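You operate a simulated robot arm through the tools that you are given. There is no shell and no other tool.

The job below is to be done with a simulated robot arm. You get a single attempt, and the scene is never put back.

Task
Start the green welder on MIG and set it to the job card.

Only the result counts: the job must be done as asked and must still hold three seconds after the hand-in. Knocking over, shifting, dropping, spilling or breaking anything else fails it.

Robot
A 6-joint arm with a two-finger parallel gripper, fixed in place. Base frame: the origin is at the foot of the arm, x ahead of it, y to its left, z up. Units: m, degrees, N and s.
With the tool pointing down near the work surface it reaches from about 0.1 to 0.7 m from the base axis. Its first joint turns from -66.0 to 66.0 degrees. Payload 2.45 kg.
The TCP is the grasp point between the finger pads, 0.024 m short of the fingertips. In the tool frame z runs along the fingers and y along their closing line. Largest opening 0.068 m; finger width 0.017, thickness 0.01; the body of the gripper, 0.04 by 0.07 m, starts 0.041 m behind the TCP.
Orientation is told as [roll, pitch, yaw] about the base's x, y, z axes, in that order, counted from this pose: with the fingers straight down and closing along the base's y, the tool's x points along the base's -x, its y along +y and its z along -z.

Tools
- The arm moves only by the tool apply_moves. Its argument "commands" is text: rows parted by semicolons, each of 7 numbers parted by spaces: the gripper command, from -1 (fully open) to 1 (shut), values between in proportion, then the shift along the base's x, y, z in m, then the turn, a rotation vector about the base's x, y, z in degrees. In form: fingers tx ty tz rx ry rz; .... A call has 1 to 20 rows; each row is the pose to reach, as a shift and turn from the pose commanded when the call began. A row lasts 0.2 s, in which the tool goes at most 0.05 m and 8.6 degrees; a call with a longer step from one row to the next is refused whole, and so is a gripper value outside its range. Where a pose cannot be reached the arm comes as near as it can. A force on the tool above 80 N (or 10 N above the force at the start of the call, whichever is more), or a blocked arm, ends the call early, and 0.2 s more pass. The fingers move at their own pace (about 0.108 m/s each) and stop on an object; they squeeze with about 26 N. The grip force told is the motor's: it shows also when the fingers shut on nothing. Time passes only in rows, and 0.2 s behind the last, so rows that repeat a pose let the fingers close. The reply holds the time, the measured pose of the TCP, the force on the tool along the base axes, the opening and the grip force, in the units named above and with some noise, with the torque about the TCP (base axes, N m) and any sound that the robot's microphone picked up, and new pictures: "pictures" is both (left out), scene, wrist or none.
- Cameras (640 x 400 px; columns grow to the right, rows downward): "scene" is fixed at [0.1555, 0.4368, 1.4406]; the picture's right is [-0.72, -0.69, 0.00], its down [-0.53, 0.54, -0.65] and it looks along [0.45, -0.47, -0.76] (base axes); focal length 347 px, centre (320, 200). "wrist" rides on the gripper at [0.084, 0.011, -0.075] in the tool frame; the picture's right is [-0.13, 0.99, 0.00], its down [-0.60, -0.08, -0.79] and it looks along [-0.79, -0.10, 0.61] (tool axes); focal length 251 px, centre (320, 200). There is no depth. A picture from a camera that has moved, and an enlarged one, comes with that camera's place and axes in the base frame and with its lens. The place of the scene camera against the robot may be out by one fixed shift of up to 0.025 m in any direction.
- zoom(camera, box): a new picture of the part [left, top, right, bottom] of that camera's present view, enlarged. The clock stands still meanwhile.
- finish_job(): hands the job in; it is judged then, once.

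Places have to be worked out from the pictures, the camera data and where the tool is seen. Open the gripper and draw the arm clear of the work before you hand the job in, unless the task says otherwise.

The tools are called after "Emit:" as a command line: name --argument value ..., lists and objects as JSON in quotes. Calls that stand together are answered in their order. apply_moves: Moves the arm, as the interface text tells. Its arguments: {"type":"object","properties":{"commands":{"type":"string"},"pictures":{"type":"string","enum":["both","scene","wrist","none"]}},"required":["commands"]} The other tools are called the same way: zoom (camera, box) takes an enlarged picture of a part of a camera's view; finish_job () hands the job in.

At the start:

```text
clock: 0.0
eef_pos: [0.4209, -0.1078, 1.0493]
tool_rot: [-0.1, 0.0, 0.0]
wrist_force: [0.1, -0.1, -0.5]
torque: [0.0, -0.03, 0.01]
opening: 0.068
gripper_force: 0.0
```

scene: 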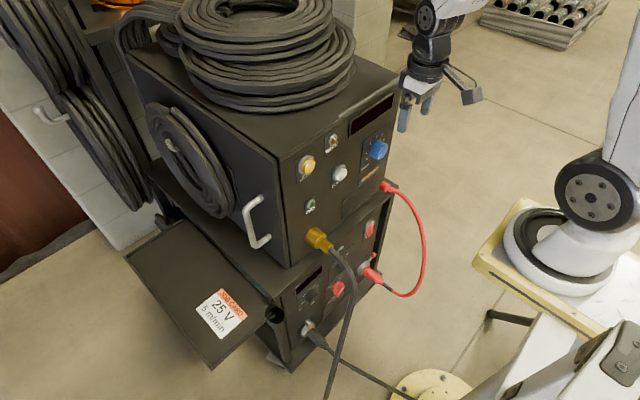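
wrist: 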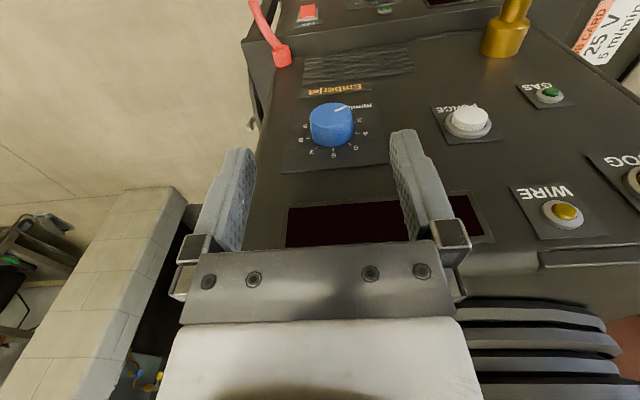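

The scene shows two stacked welders with panels facing the robot and a job card reading 25 V, 5 m/min. I'll zoom in to read the panel labels and the card before moving.

Emit:
zoom --camera "scene" --box '[260, 80, 440, 260]'

Emit:
zoom --camera "scene" --box '[180, 200, 420, 360]'

Emit:
zoom --camera "wrist" --box '[240, 0, 640, 250]'

Emit:
zoom --camera "scene" --box '[0, 0, 400, 250]'

```text
2.22 times, centred on (350, 170) of scene
camera zoom: at [0.1555, 0.4368, 1.4406], right [-0.72, -0.69, 0.0], down [-0.53, 0.54, -0.65], along [0.45, -0.47, -0.76], focal length 771 px, centre (253, 267)
```

zoom: 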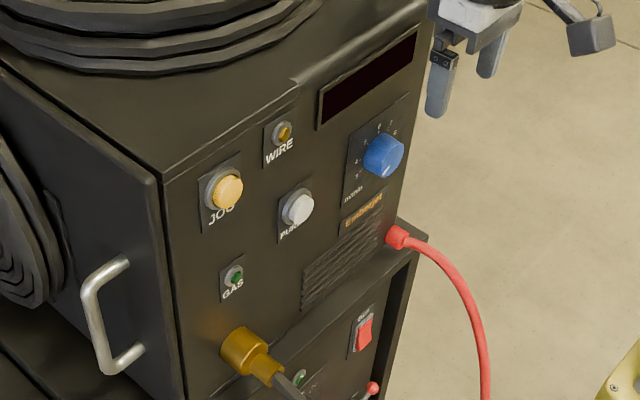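

```text
2.50 times, centred on (300, 280) of scene
camera zoom: at [0.1555, 0.4368, 1.4406], right [-0.72, -0.69, 0.0], down [-0.53, 0.54, -0.65], along [0.45, -0.47, -0.76], focal length 868 px, centre (370, 0)
```

zoom: 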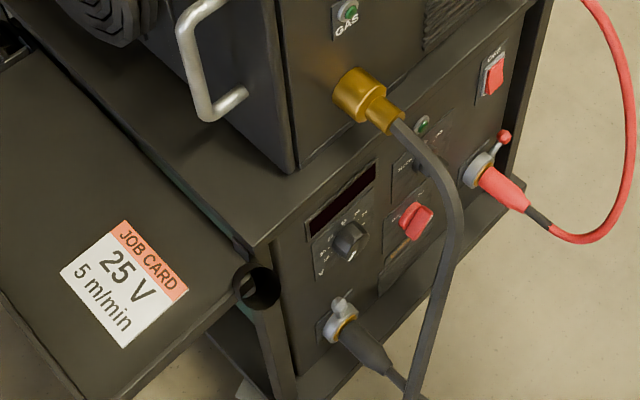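

```text
1.60 times, centred on (440, 125) of wrist
camera zoom: at [0.3372, -0.0968, 1.1242], right [0.13, 0.99, 0.0], down [0.6, -0.08, 0.79], along [0.79, -0.1, -0.61], focal length 402 px, centre (128, 320)
```

zoom: 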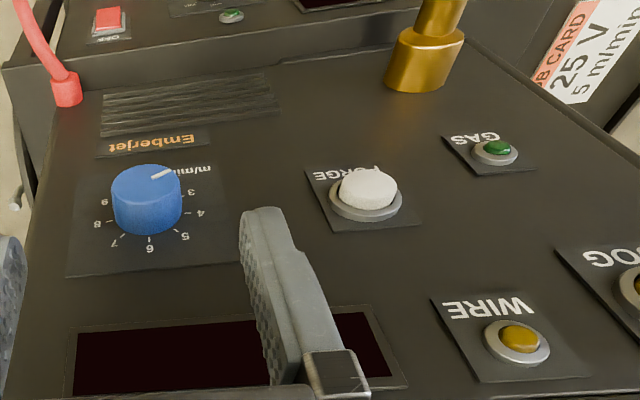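

```text
1.60 times, centred on (200, 125) of scene
camera zoom: at [0.1555, 0.4368, 1.4406], right [-0.72, -0.69, 0.0], down [-0.53, 0.54, -0.65], along [0.45, -0.47, -0.76], focal length 555 px, centre (512, 320)
```

zoom: 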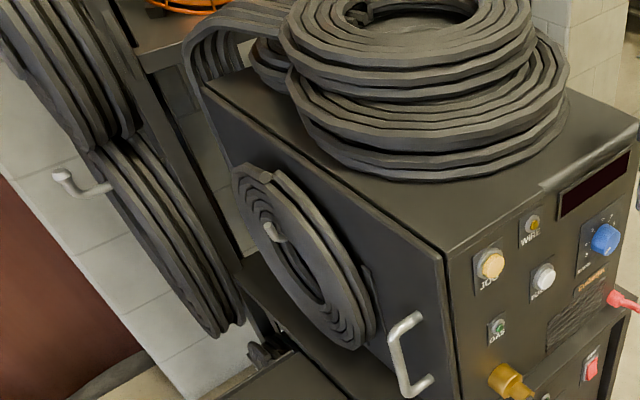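

The upper unit is a wire feeder (m/min dial, JOG, PURGE, WIRE and GAS lamps) and the lower unit has a display, a dark knob, a red selector and a red rocker. I'll zoom more closely on the lower panel and the surroundings to see which is green.

Emit:
zoom --camera "scene" --box '[270, 210, 390, 350]'

Emit:
zoom --camera "wrist" --box '[230, 0, 480, 50]'

Emit:
zoom --camera "wrist" --box '[240, 60, 440, 250]'

Emit:
zoom --camera "scene" --box '[340, 0, 640, 400]'

```text
2.86 times, centred on (330, 280) of scene
camera zoom: at [0.1555, 0.4368, 1.4406], right [-0.72, -0.69, 0.0], down [-0.53, 0.54, -0.65], along [0.45, -0.47, -0.76], focal length 992 px, centre (291, -29)
```

zoom: 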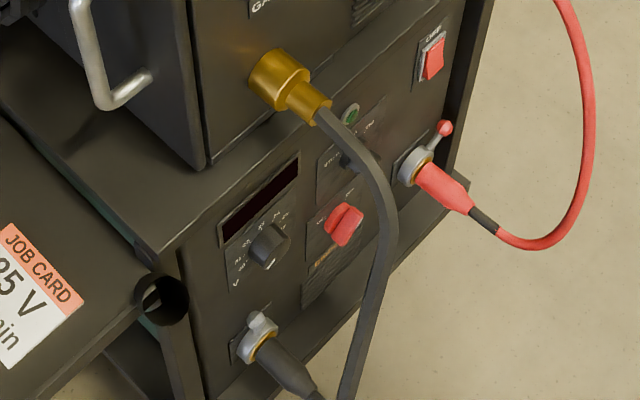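

```text
2.56 times, centred on (355, 25) of wrist
camera zoom: at [0.3372, -0.0968, 1.1242], right [0.13, 0.99, 0.0], down [0.6, -0.08, 0.79], along [0.79, -0.1, -0.61], focal length 644 px, centre (230, 648)
```

zoom: 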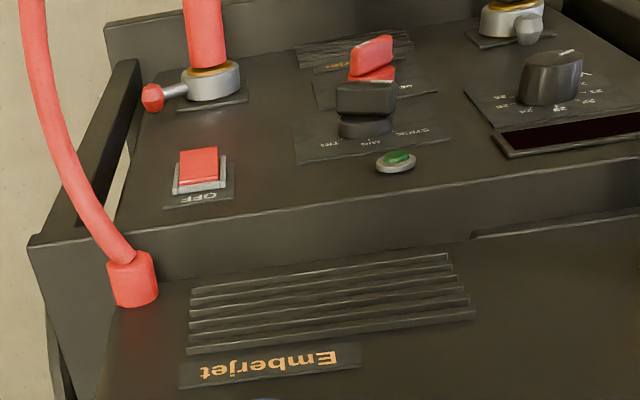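

```text
2.11 times, centred on (340, 155) of wrist
camera zoom: at [0.3372, -0.0968, 1.1242], right [0.13, 0.99, 0.0], down [0.6, -0.08, 0.79], along [0.79, -0.1, -0.61], focal length 529 px, centre (278, 295)
```

zoom: 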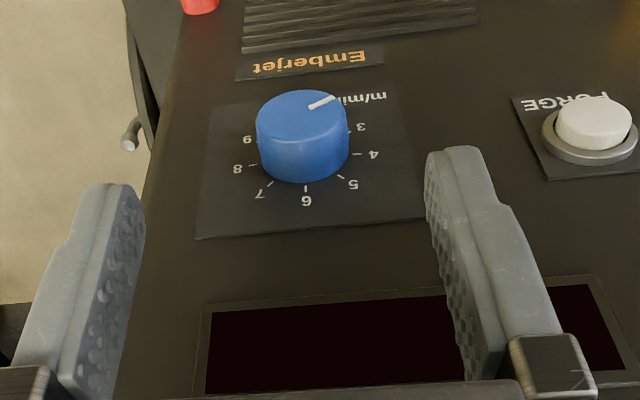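

```text
1.00 times, centred on (490, 200) of scene (not enlarged: the box is as wide or as high as the picture)
camera zoom: at [0.1555, 0.4368, 1.4406], right [-0.72, -0.69, 0.0], down [-0.53, 0.54, -0.65], along [0.45, -0.47, -0.76], focal length 347 px, centre (150, 200)
```

zoom: 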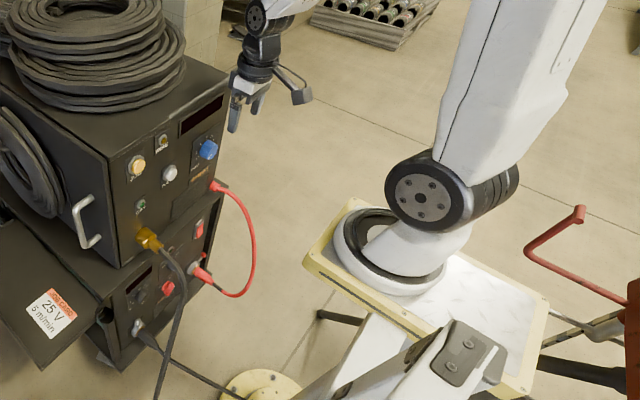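

The lower unit has an OFF/ON rocker, a black selector (TIG/MIG/STICK) under a green lamp, a red selector below it, and a volts knob with a display. I'll back the arm away from the panel (x≈0.5) and lower it so the wrist camera gets a closer look.

Emit:
apply_moves --commands "-1 -0.045 0 0 0 0 0; -1 -0.09 0 0 0 0 0; -1 -0.13 0.01 0 0 0 0; -1 -0.14 0.03 -0.04 0 0 0; -1 -0.15 0.05 -0.08 0 0 0; -1 -0.15 0.07 -0.12 0 0 0; -1 -0.15 0.09 -0.16 0 0 0; -1 -0.15 0.10 -0.20 0 0 0; -1 -0.15 0.11 -0.24 0 0 0; -1 -0.15 0.11 -0.28 0 0 0" --pictures "both"

```text
clock: 2.2
eef_pos: [0.2738, 0.003, 0.7702]
tool_rot: [0.0, 0.1, 0.0]
wrist_force: [-0.1, 0.7, 0.3]
torque: [0.04, -0.01, -0.02]
opening: 0.0682
gripper_force: 0.0
out of reach, approached as far as the arm can: row 3, 4, 5, 6, 7, 8, 9
camera wrist: at [0.1894, 0.0139, 0.8445], right [0.13, 0.99, 0.0], down [0.6, -0.08, 0.79], along [0.79, -0.1, -0.61], focal length 251 px, centre (320, 200)
```

scene: 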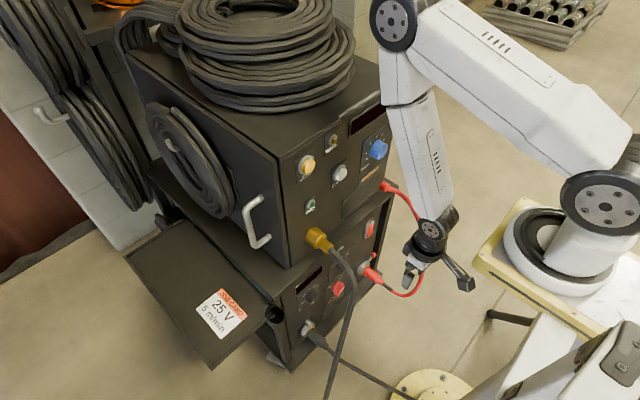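
wrist: 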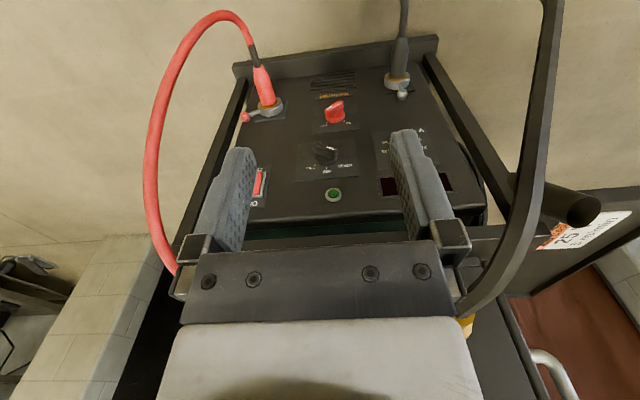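

The arm moved safely; now the wrist view (upside-down) shows the whole lower panel. I'll zoom in to read the selectors, the rocker and volts scale.

Emit:
zoom --camera "wrist" --box '[240, 60, 480, 240]'

Emit:
zoom --camera "wrist" --box '[290, 90, 370, 210]'

Emit:
zoom --camera "wrist" --box '[370, 110, 470, 210]'

```text
2.22 times, centred on (360, 150) of wrist
camera zoom: at [0.1894, 0.0139, 0.8445], right [0.13, 0.99, 0.0], down [0.6, -0.08, 0.79], along [0.79, -0.1, -0.61], focal length 559 px, centre (231, 311)
```

zoom: 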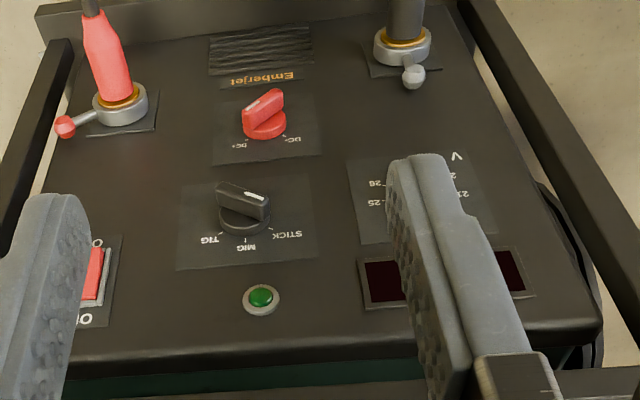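

```text
3.33 times, centred on (330, 150) of wrist
camera zoom: at [0.1894, 0.0139, 0.8445], right [0.13, 0.99, 0.0], down [0.6, -0.08, 0.79], along [0.79, -0.1, -0.61], focal length 838 px, centre (287, 367)
```

zoom: 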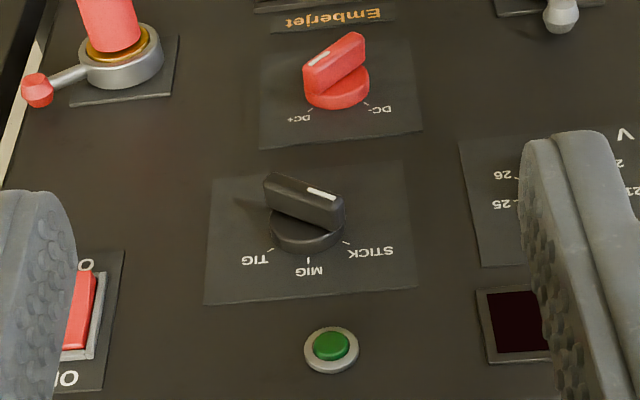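

```text
4.00 times, centred on (420, 160) of wrist
camera zoom: at [0.1894, 0.0139, 0.8445], right [0.13, 0.99, 0.0], down [0.6, -0.08, 0.79], along [0.79, -0.1, -0.61], focal length 1006 px, centre (-80, 360)
```

zoom: 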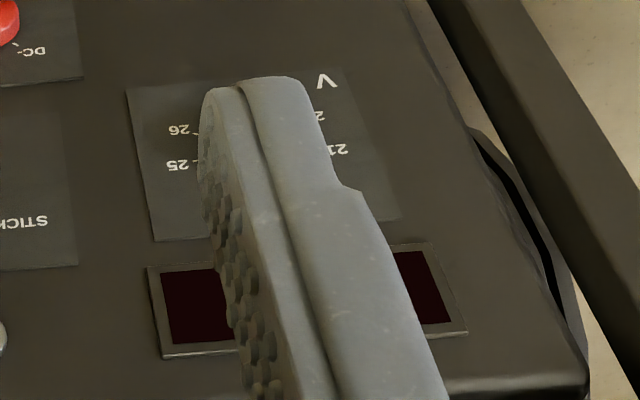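

The lower unit (green stripe at its top edge) has mode TIG/MIG/STICK now at STICK, polarity DC+/DC− apparently at DC+, and a volts knob. I'll tilt the tool about 40° forward and drop lower for a head-on view, staying clear of the red cable (y≈-0.2) and the grey torch cable (y≈0.16+).

Emit:
apply_moves --commands "0 0.01 0.01 -0.035 0 -8 0; 1 0.02 0.02 -0.07 0 -16 0; 1 0.03 0.03 -0.105 0 -24 0; 1 0.03 0.035 -0.14 0 -32 0; 1 0.03 0.04 -0.17 0 -40 0" --pictures "both"

```text
clock: 3.4
eef_pos: [0.3039, 0.0431, 0.6]
tool_rot: [-0.1, -40.3, -0.1]
wrist_force: [0.3, 1.1, 0.1]
torque: [-0.01, -0.02, 0.0]
opening: 0.0
gripper_force: 23.6
camera wrist: at [0.19, 0.0538, 0.6026], right [0.1, 0.99, 0.08], down [-0.05, -0.08, 1.0], along [0.99, -0.1, 0.04], focal length 251 px, centre (320, 200)
```

scene: 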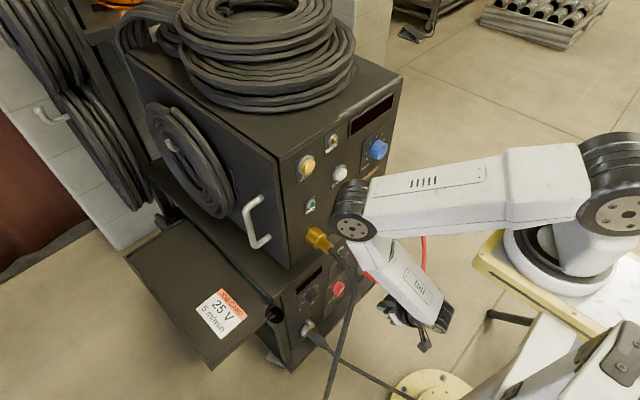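
wrist: 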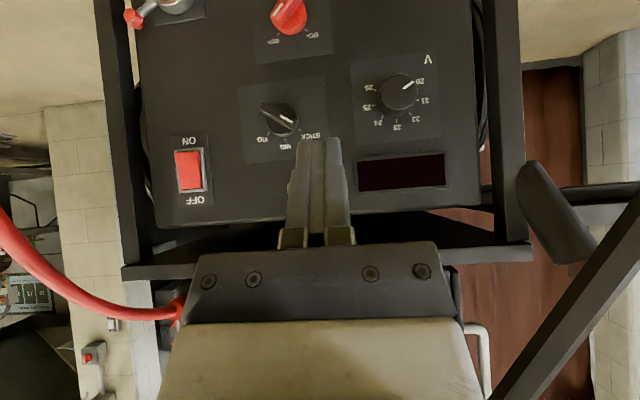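

The head-on (inverted) view is clear: rocker OFF, mode knob, volts knob pointing near 20. I also note the elbow swings forward in this pose (about x≈0.42, z≈0.8), so I must watch it against the upper panel. Zooming for detail.

Emit:
zoom --camera "wrist" --box '[340, 40, 460, 200]'

Emit:
zoom --camera "wrist" --box '[230, 0, 350, 170]'

Emit:
zoom --camera "wrist" --box '[120, 100, 260, 240]'

Emit:
zoom --camera "scene" --box '[260, 120, 480, 360]'

```text
2.50 times, centred on (400, 120) of wrist
camera zoom: at [0.19, 0.0538, 0.6026], right [0.1, 0.99, 0.08], down [-0.05, -0.08, 1.0], along [0.99, -0.1, 0.04], focal length 629 px, centre (120, 400)
```

zoom: 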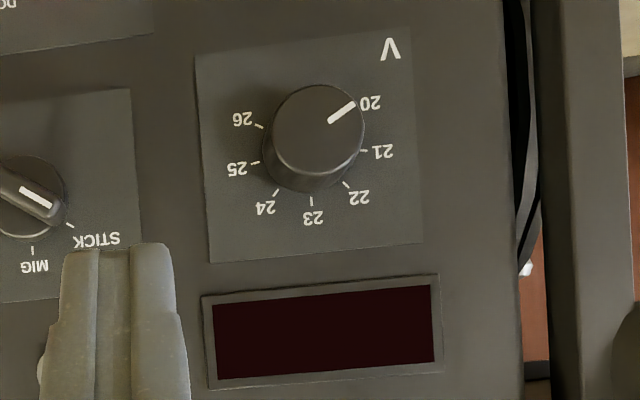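

```text
2.35 times, centred on (290, 85) of wrist
camera zoom: at [0.19, 0.0538, 0.6026], right [0.1, 0.99, 0.08], down [-0.05, -0.08, 1.0], along [0.99, -0.1, 0.04], focal length 592 px, centre (391, 471)
```

zoom: 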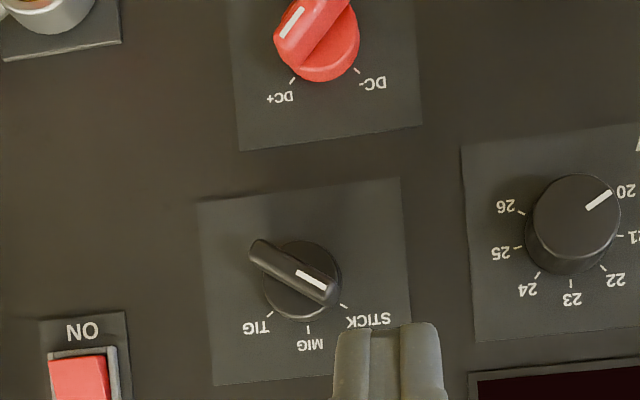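

```text
2.86 times, centred on (190, 170) of wrist
camera zoom: at [0.19, 0.0538, 0.6026], right [0.1, 0.99, 0.08], down [-0.05, -0.08, 1.0], along [0.99, -0.1, 0.04], focal length 718 px, centre (691, 286)
```

zoom: 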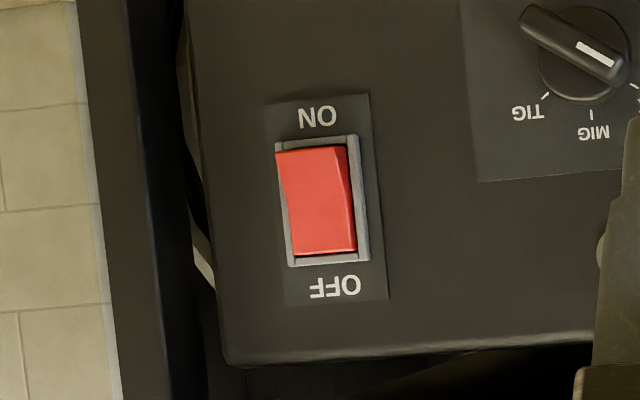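

```text
1.67 times, centred on (370, 240) of scene
camera zoom: at [0.1555, 0.4368, 1.4406], right [-0.72, -0.69, 0.0], down [-0.53, 0.54, -0.65], along [0.45, -0.47, -0.76], focal length 578 px, centre (237, 133)
```

zoom: 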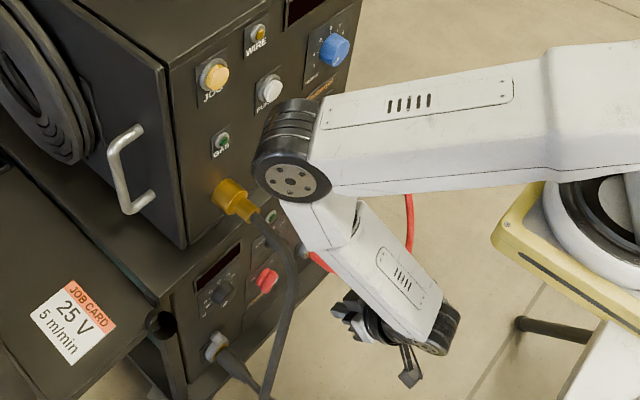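

Readings: the mode bar is at about (0.478, -0.014, 0.516), currently 55° left of vertical (STICK); the panel face is at x≈0.498; the volts knob is at (0.478, 0.120, 0.505) pointing at 20; the rocker is at (0.49, -0.142, 0.565) with ON at its lower end. I'll first approach the mode selector with a 60° forward tilt and the gripper open, checking elbow clearance on the way.

Emit:
apply_moves --commands "0 0.02 -0.015 -0.01 0 -6 0; -1 0.04 -0.03 -0.03 0 -12 0; -1 0.06 -0.045 -0.045 0 -17 0; -1 0.08 -0.057 -0.06 0 -20 0; -1 0.09 -0.057 -0.065 0 -20 0" --pictures "both"

```text
clock: 4.6
eef_pos: [0.3905, -0.0163, 0.5357]
tool_rot: [0.0, -60.1, -0.1]
wrist_force: [0.1, 0.2, 0.7]
torque: [-0.02, -0.01, 0.0]
opening: 0.068
gripper_force: 0.0
camera wrist: at [0.2835, -0.0045, 0.5001], right [0.06, 0.99, 0.11], down [-0.39, -0.08, 0.92], along [0.92, -0.1, 0.38], focal length 251 px, centre (320, 200)
```

scene: 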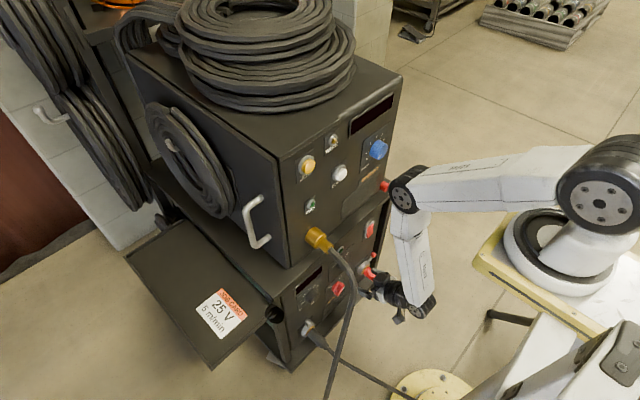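
wrist: 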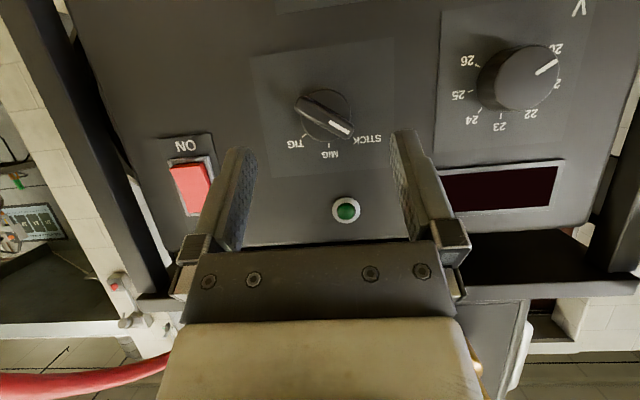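

The elbow sits well clear of the feeder panel now. I'll zoom in on the mode knob to refine its centre and bar angle before gripping.

Emit:
zoom --camera "wrist" --box '[250, 60, 410, 180]'

Emit:
zoom --camera "scene" --box '[280, 140, 460, 340]'

```text
3.33 times, centred on (330, 120) of wrist
camera zoom: at [0.2835, -0.0045, 0.5001], right [0.06, 0.99, 0.11], down [-0.39, -0.08, 0.92], along [0.92, -0.1, 0.38], focal length 838 px, centre (287, 467)
```

zoom: 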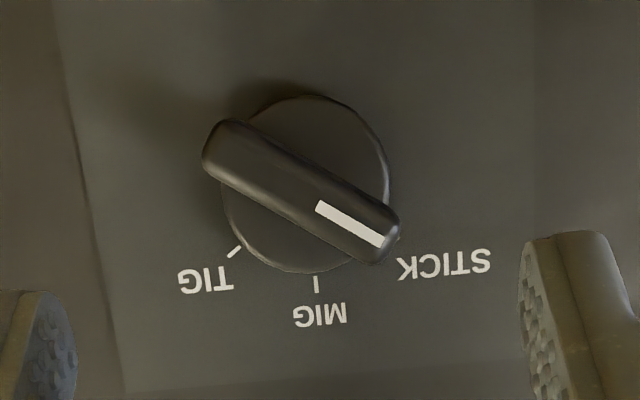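

```text
2.00 times, centred on (370, 240) of scene
camera zoom: at [0.1555, 0.4368, 1.4406], right [-0.72, -0.69, 0.0], down [-0.53, 0.54, -0.65], along [0.45, -0.47, -0.76], focal length 694 px, centre (220, 120)
```

zoom: 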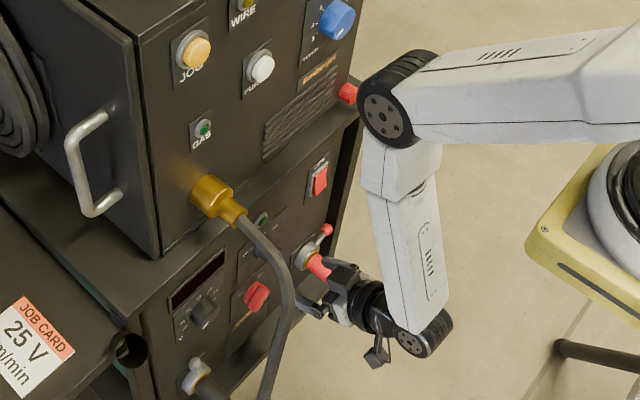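

The mode bar axis is at y≈-0.0155, z≈0.514, bar 55° from vertical. I'll roll the gripper -50° about x so the pads line up with the bar, and move in to x≈0.435, short of contact, to check alignment.

Emit:
apply_moves --commands "-1 0 0.001 -0.002 -8.3 0 0; -1 0 0.003 -0.004 -16.6 0 0; -1 0 0.005 -0.007 -25 0 0; -1 0.01 0.007 -0.01 -33.4 0 0; -1 0.02 0.009 -0.012 -41.7 0 0; -1 0.03 0.0096 -0.0142 -50 0 0; -1 0.045 0.0096 -0.0142 -50 0 0" --pictures "both"

```text
clock: 6.2
eef_pos: [0.4416, -0.0036, 0.5214]
tool_rot: [-67.5, -34.1, 53.1]
wrist_force: [0.5, -0.7, -0.2]
torque: [0.01, 0.0, -0.03]
opening: 0.0681
gripper_force: 0.0
camera wrist: at [0.3341, -0.0235, 0.4901], right [0.07, 0.72, -0.69], down [-0.39, 0.65, 0.65], along [0.92, 0.22, 0.33], focal length 251 px, centre (320, 200)
```

scene: 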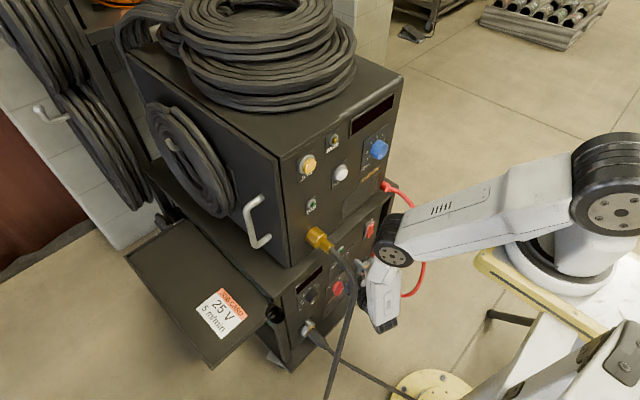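
wrist: 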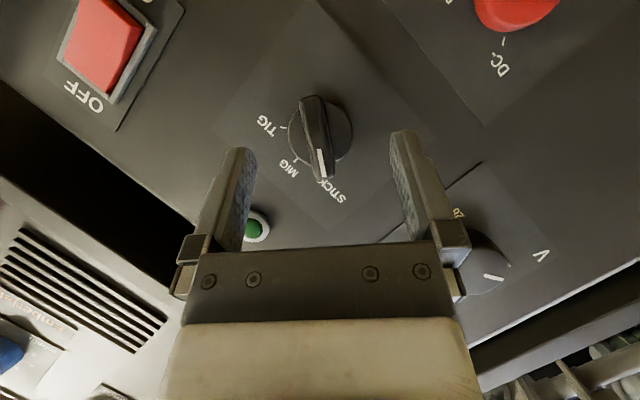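

The bar is between the fingers and nearly aligned; the gripper centre is about 3 mm to the right of it in the image. I'll correct that and advance 15 mm, then check again.

Emit:
apply_moves --commands "-1 0.007 -0.001 0.001 0 0 0; -1 0.013 -0.002 0.002 0 0 0; -1 0.013 -0.002 0.002 0 0 0" --pictures "wrist"

Emit:
zoom --camera "wrist" --box '[220, 60, 440, 260]'

Emit:
zoom --camera "scene" --box '[290, 210, 430, 340]'

```text
clock: 7.0
eef_pos: [0.4512, -0.0083, 0.5217]
tool_rot: [-67.3, -33.8, 53.0]
wrist_force: [-0.2, -0.4, -0.3]
torque: [-0.04, -0.02, -0.02]
opening: 0.0678
gripper_force: 0.0
camera wrist: at [0.3414, -0.0278, 0.4905], right [0.06, 0.72, -0.69], down [-0.38, 0.65, 0.65], along [0.92, 0.22, 0.32], focal length 251 px, centre (320, 200)
```

wrist: 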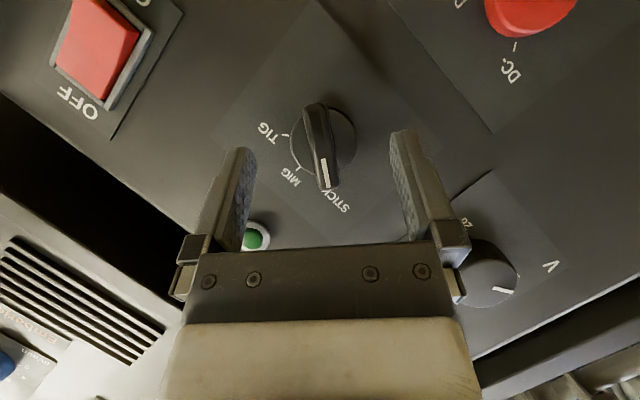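

```text
2.00 times, centred on (330, 160) of wrist
camera zoom: at [0.3414, -0.0278, 0.4905], right [0.06, 0.72, -0.69], down [-0.38, 0.65, 0.65], along [0.92, 0.22, 0.32], focal length 503 px, centre (300, 280)
```

zoom: 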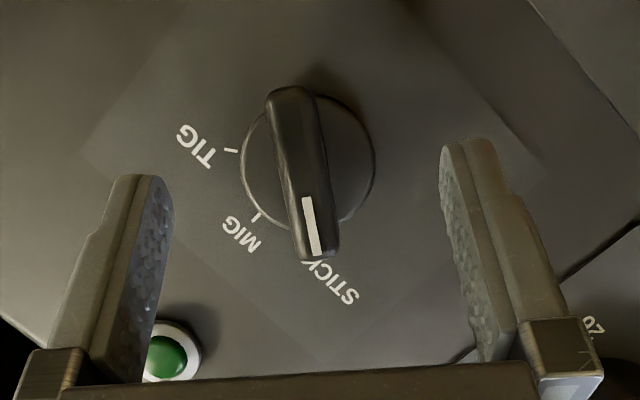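

```text
3.08 times, centred on (360, 275) of scene
camera zoom: at [0.1555, 0.4368, 1.4406], right [-0.72, -0.69, 0.0], down [-0.53, 0.54, -0.65], along [0.45, -0.47, -0.76], focal length 1068 px, centre (197, -31)
```

zoom: 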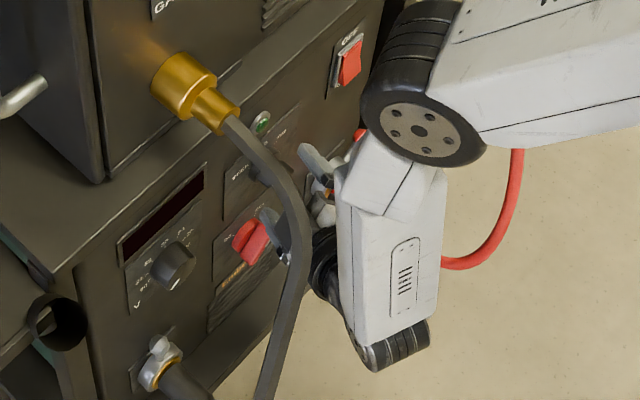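

Now well centred on the bar. I'll advance a further 12 mm so the tips overlap the bar (not the base disc) and close.

Emit:
apply_moves --commands "-1 0.006 0 0 0 0 0; -1 0.012 0 0 0 0 0; -1 0.012 0 0 0 0 0; 0.3 0.012 0 0 0 0 0; 1 0.012 0 0 0 0 0; 1 0.012 0 0 0 0 0" --pictures "wrist"

Emit:
zoom --camera "wrist" --box '[220, 60, 440, 260]'

```text
clock: 8.4
eef_pos: [0.4629, -0.0067, 0.5215]
tool_rot: [-67.0, -33.8, 53.1]
wrist_force: [4.4, 8.7, -14.5]
torque: [0.15, -0.06, 0.01]
opening: 0.0124
gripper_force: 32.6
camera wrist: at [0.3547, -0.0268, 0.491], right [0.06, 0.72, -0.69], down [-0.39, 0.65, 0.65], along [0.92, 0.22, 0.32], focal length 251 px, centre (320, 200)
```

wrist: 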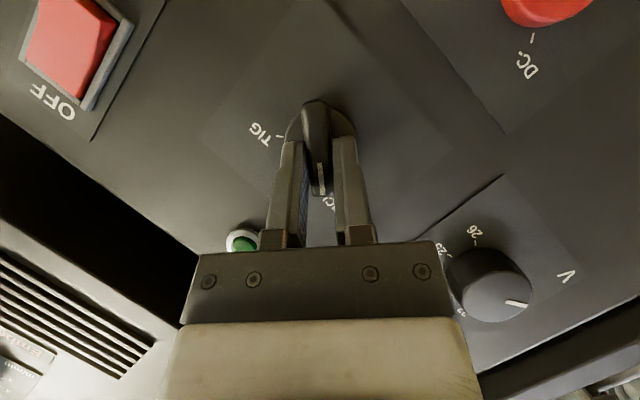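

```text
2.00 times, centred on (330, 160) of wrist
camera zoom: at [0.3547, -0.0268, 0.491], right [0.06, 0.72, -0.69], down [-0.39, 0.65, 0.65], along [0.92, 0.22, 0.32], focal length 503 px, centre (300, 280)
```

zoom: 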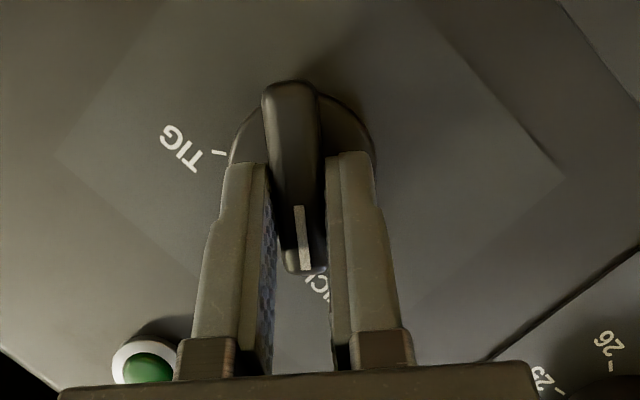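

Bar gripped (opening 12.4 mm). I'll now rotate +50° about the knob axis, arcing the TCP around (y -0.0155, z 0.514), to bring the pointer upright to MIG.

Emit:
apply_moves --commands "1 0 -0.0012 0.0012 8.33 0 0; 1 0 -0.0025 0.0022 16.67 0 0; 1 0 -0.004 0.003 25 0 0; 1 0 -0.0056 0.0036 33.3 0 0; 1 0 -0.0072 0.004 41.7 0 0; 1 0 -0.0089 0.0041 50 0 0; 1 0 -0.0089 0.0041 50 0 0" --pictures "both"

Emit:
zoom --camera "wrist" --box '[220, 60, 440, 260]'

```text
clock: 10.0
eef_pos: [0.4633, -0.0141, 0.527]
tool_rot: [0.3, -60.0, -0.1]
wrist_force: [10.1, 30.3, -21.7]
torque: [0.32, 0.1, -0.01]
opening: 0.0124
gripper_force: 32.8
camera wrist: at [0.3545, -0.0047, 0.491], right [0.06, 0.99, 0.11], down [-0.38, -0.08, 0.92], along [0.92, -0.1, 0.37], focal length 251 px, centre (320, 200)
```

scene: 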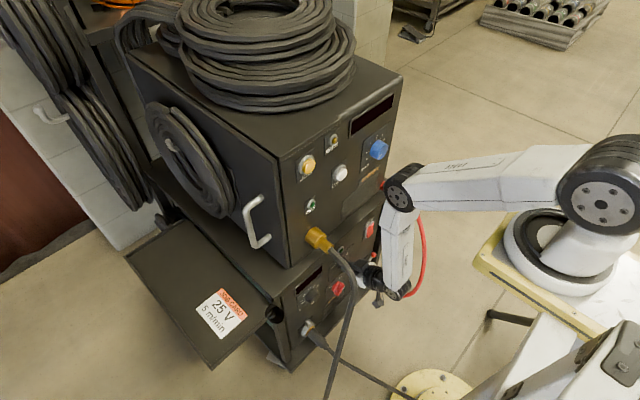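
wrist: 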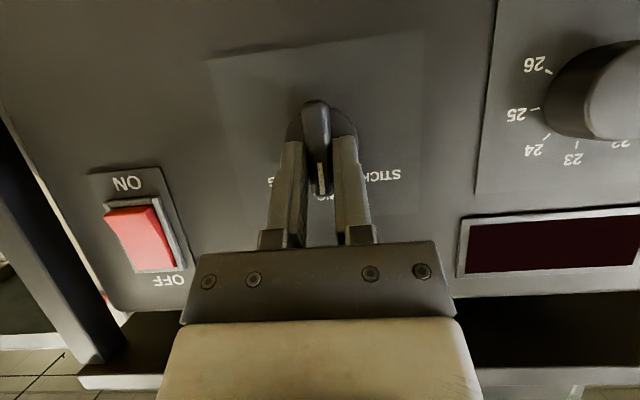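

```text
2.00 times, centred on (330, 160) of wrist
camera zoom: at [0.3545, -0.0047, 0.491], right [0.06, 0.99, 0.11], down [-0.38, -0.08, 0.92], along [0.92, -0.1, 0.37], focal length 503 px, centre (300, 280)
```

zoom: 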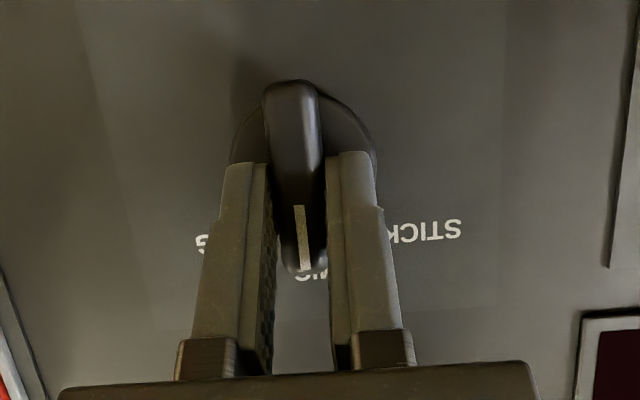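

The pointer is now upright at MIG. I'll open the fingers and back straight out to verify.

Emit:
apply_moves --commands "0.5 0 0.002 -0.002 0 0 0; -1 0 0.002 -0.002 0 0 0; -1 0 0.002 -0.002 0 0 0; -1 -0.03 0.002 -0.002 0 0 0; -1 -0.07 0.002 0.01 0 0 0" --pictures "both"

Emit:
zoom --camera "wrist" --box '[240, 60, 420, 240]'

```text
clock: 11.2
eef_pos: [0.393, -0.0164, 0.5357]
tool_rot: [-0.1, -59.9, -0.1]
wrist_force: [-0.5, -0.5, 0.3]
torque: [0.02, 0.0, 0.0]
opening: 0.0682
gripper_force: 0.1
camera wrist: at [0.2849, -0.0054, 0.4996], right [0.07, 0.99, 0.11], down [-0.39, -0.08, 0.92], along [0.92, -0.1, 0.38], focal length 251 px, centre (320, 200)
```

scene: 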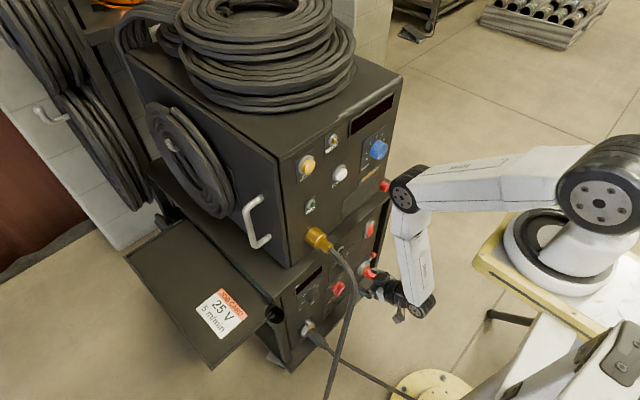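
wrist: 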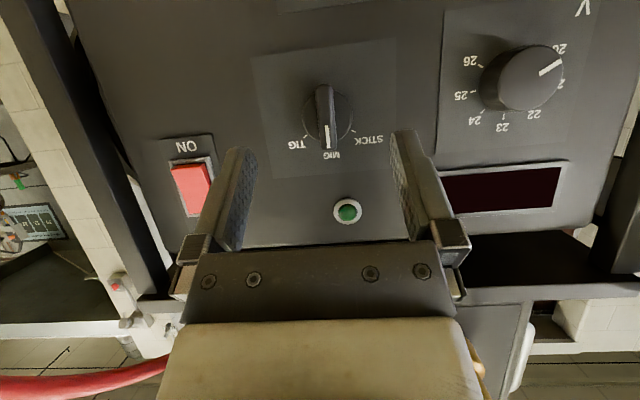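

```text
2.22 times, centred on (330, 150) of wrist
camera zoom: at [0.2849, -0.0054, 0.4996], right [0.07, 0.99, 0.11], down [-0.39, -0.08, 0.92], along [0.92, -0.1, 0.38], focal length 559 px, centre (298, 311)
```

zoom: 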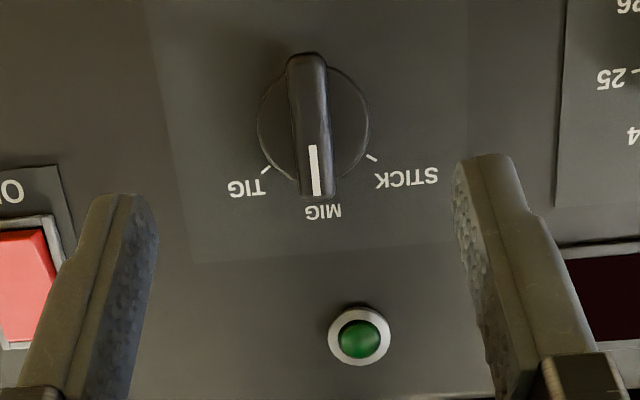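

MIG is set cleanly. Next is the rocker at about (0.49, -0.142, 0.563), whose ON end is the lower one (z≈0.548). I'll close the fingers, yaw -15° to keep the gripper away from the red cable at y≈-0.2, and move to a pre-press position.

Emit:
apply_moves --commands "0 0 -0.03 0.005 0 0 -5; 1 0 -0.065 0.01 0 0 -10; 1 0.01 -0.1 0.015 0 0 -15; 1 0.03 -0.1214 0.0174 0 0 -15; 1 0.045 -0.1214 0.0174 0 0 -15" --pictures "both"

Emit:
zoom --camera "wrist" --box '[220, 60, 440, 260]'

Emit:
zoom --camera "scene" --box '[310, 150, 460, 330]'

```text
clock: 12.4
eef_pos: [0.438, -0.1354, 0.5535]
tool_rot: [0.1, -60.0, -15.1]
wrist_force: [-0.1, -0.3, -0.3]
torque: [0.0, 0.02, -0.01]
opening: 0.0
gripper_force: 23.9
camera wrist: at [0.3361, -0.0971, 0.5174], right [0.32, 0.94, 0.11], down [-0.39, 0.02, 0.92], along [0.86, -0.34, 0.38], focal length 251 px, centre (320, 200)
```

scene: 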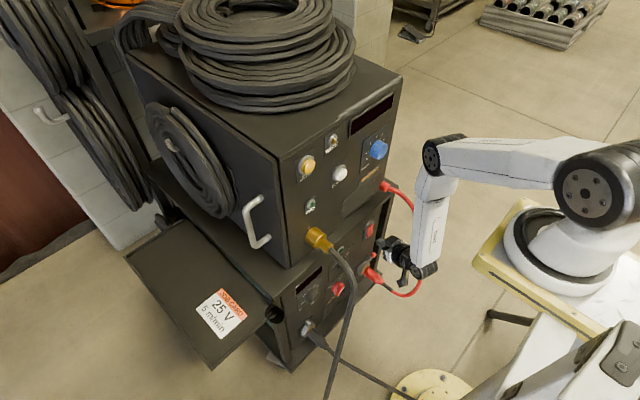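
wrist: 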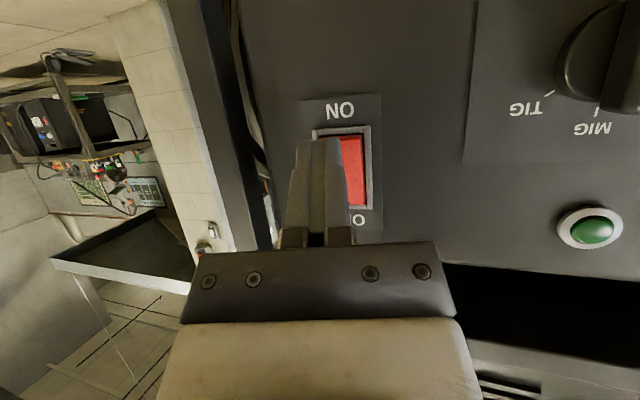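

```text
2.00 times, centred on (330, 160) of wrist
camera zoom: at [0.3361, -0.0971, 0.5174], right [0.32, 0.94, 0.11], down [-0.39, 0.02, 0.92], along [0.86, -0.34, 0.38], focal length 503 px, centre (300, 280)
```

zoom: 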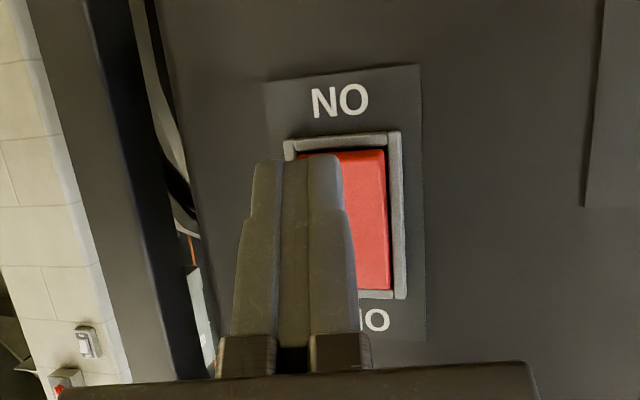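

```text
2.22 times, centred on (385, 240) of scene
camera zoom: at [0.1555, 0.4368, 1.4406], right [-0.72, -0.69, 0.0], down [-0.53, 0.54, -0.65], along [0.45, -0.47, -0.76], focal length 771 px, centre (176, 111)
```

zoom: 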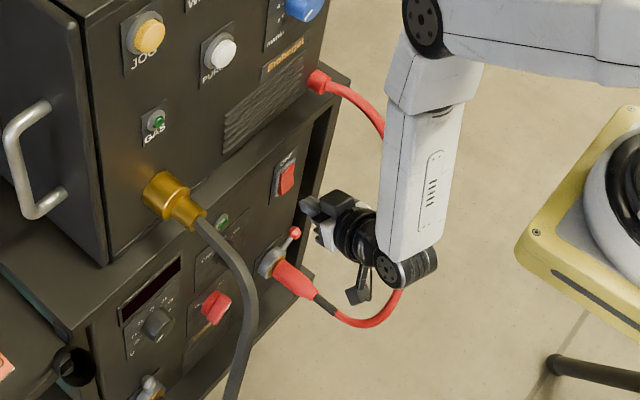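

The fingertip is slightly right (−y) of the rocker centre (y≈-0.139); its ON end spans z≈0.543–0.55. I'll shift +3 mm in y and advance about 28 mm in small steps, watching force and sound.

Emit:
apply_moves --commands "1 0.008 0.003 0 0 0 0; 1 0.016 0.003 0 0 0 0; 1 0.021 0.003 0 0 0 0; 1 0.024 0.003 0 0 0 0; 1 0.027 0.003 0 0 0 0" --pictures "wrist"

Emit:
zoom --camera "wrist" --box '[220, 60, 440, 260]'

```text
clock: 13.6
eef_pos: [0.4652, -0.1333, 0.5531]
tool_rot: [0.1, -60.0, -15.2]
wrist_force: [-2.3, -0.7, 3.1]
torque: [-0.03, -0.03, -0.01]
opening: 0.0003
gripper_force: 23.3
heard: click
camera wrist: at [0.3629, -0.0939, 0.5183], right [0.32, 0.94, 0.11], down [-0.39, 0.02, 0.92], along [0.86, -0.34, 0.38], focal length 251 px, centre (320, 200)
```

wrist: 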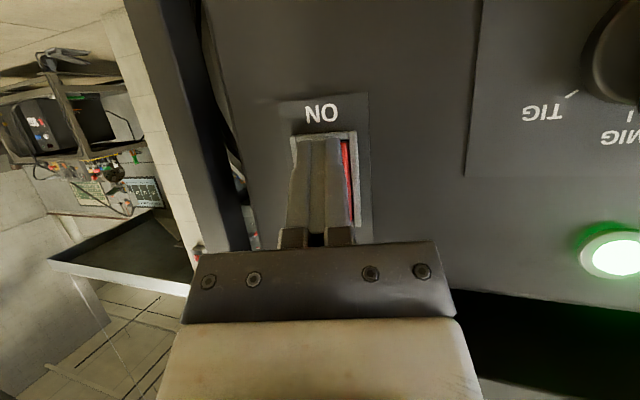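

```text
2.00 times, centred on (330, 160) of wrist
camera zoom: at [0.3629, -0.0939, 0.5183], right [0.32, 0.94, 0.11], down [-0.39, 0.02, 0.92], along [0.86, -0.34, 0.38], focal length 503 px, centre (300, 280)
```

zoom: 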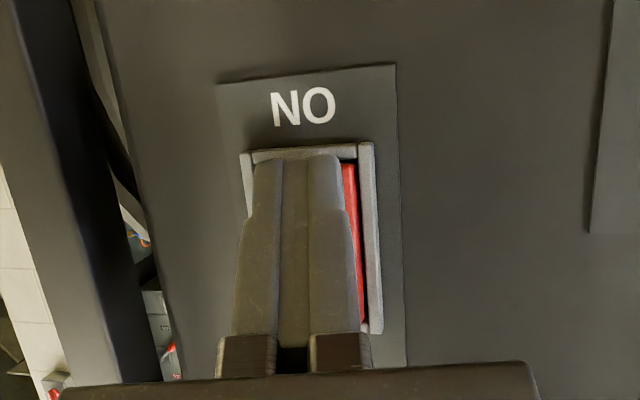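

A click was heard and the green lamp lit: the welder is ON. I'll back out and move to a viewing position in front of the panel to read the displays.

Emit:
apply_moves --commands "1 -0.02 0 0 0 0 0; 1 -0.05 0.01 0 0 0 0; 1 -0.065 0.04 0 0 0 5; 1 -0.065 0.08 0 0 0 10; 1 -0.07 0.11 0 0 0 15; 1 -0.075 0.13 -0.005 0 0 15" --pictures "both"

Emit:
zoom --camera "wrist" --box '[150, 0, 350, 230]'

Emit:
zoom --camera "scene" --box '[280, 80, 420, 240]'

```text
clock: 15.0
eef_pos: [0.3891, -0.0017, 0.5489]
tool_rot: [0.0, -60.0, 0.0]
wrist_force: [0.1, -0.4, -0.5]
torque: [0.03, 0.02, 0.02]
opening: 0.0001
gripper_force: 23.5
camera wrist: at [0.2806, 0.0092, 0.5123], right [0.06, 0.99, 0.11], down [-0.39, -0.08, 0.92], along [0.92, -0.1, 0.38], focal length 251 px, centre (320, 200)
```

scene: 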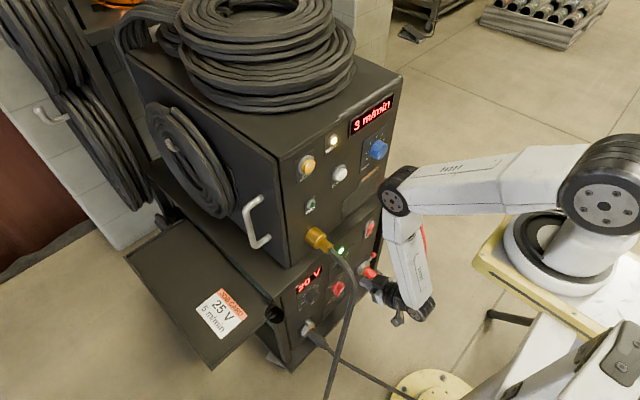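
wrist: 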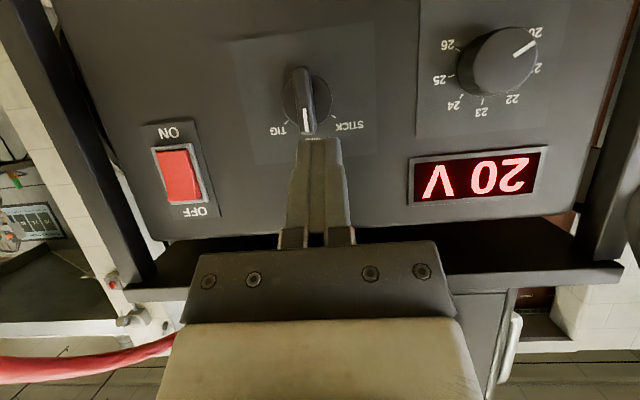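

```text
1.74 times, centred on (250, 115) of wrist
camera zoom: at [0.2806, 0.0092, 0.5123], right [0.06, 0.99, 0.11], down [-0.39, -0.08, 0.92], along [0.92, -0.1, 0.38], focal length 437 px, centre (442, 348)
```

zoom: 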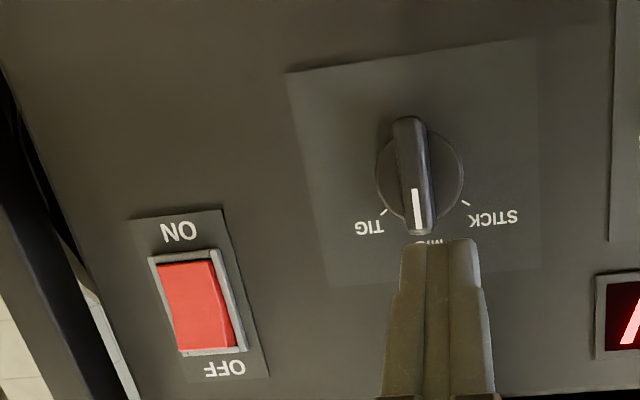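

```text
2.50 times, centred on (350, 160) of scene
camera zoom: at [0.1555, 0.4368, 1.4406], right [-0.72, -0.69, 0.0], down [-0.53, 0.54, -0.65], along [0.45, -0.47, -0.76], focal length 868 px, centre (245, 300)
```

zoom: 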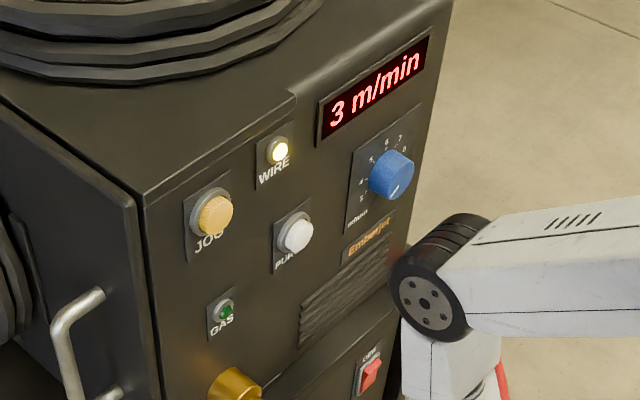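

Power is on: the displays read 20 V and 3 m/min, and the WIRE lamp lit up. Now the volts knob needs about +200° clockwise to 25; I'll zoom to pin down its centre and pointer angle.

Emit:
zoom --camera "wrist" --box '[410, 0, 570, 140]'

Emit:
zoom --camera "scene" --box '[270, 200, 400, 400]'

```text
2.86 times, centred on (490, 70) of wrist
camera zoom: at [0.2806, 0.0092, 0.5123], right [0.06, 0.99, 0.11], down [-0.39, -0.08, 0.92], along [0.92, -0.1, 0.38], focal length 718 px, centre (-166, 571)
```

zoom: 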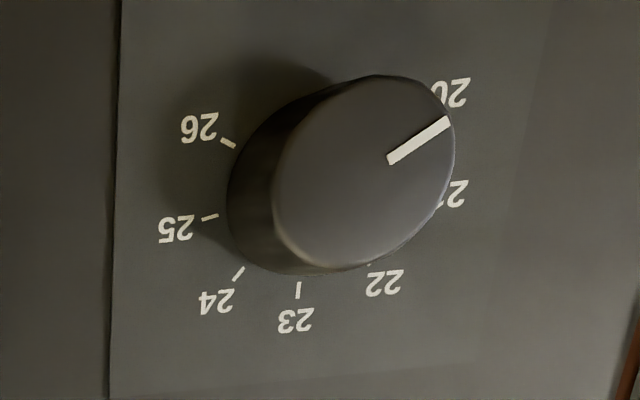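

```text
2.00 times, centred on (335, 300) of scene
camera zoom: at [0.1555, 0.4368, 1.4406], right [-0.72, -0.69, 0.0], down [-0.53, 0.54, -0.65], along [0.45, -0.47, -0.76], focal length 694 px, centre (290, 0)
```

zoom: 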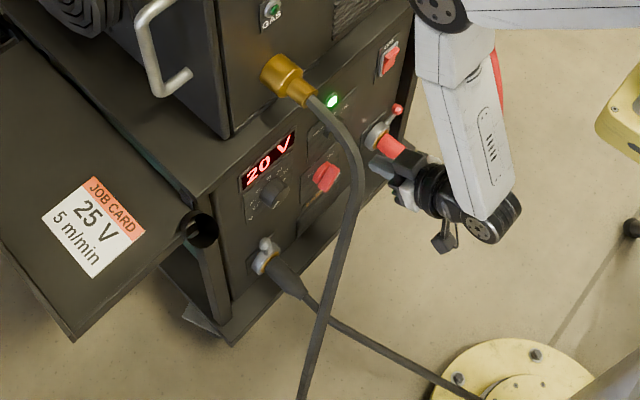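

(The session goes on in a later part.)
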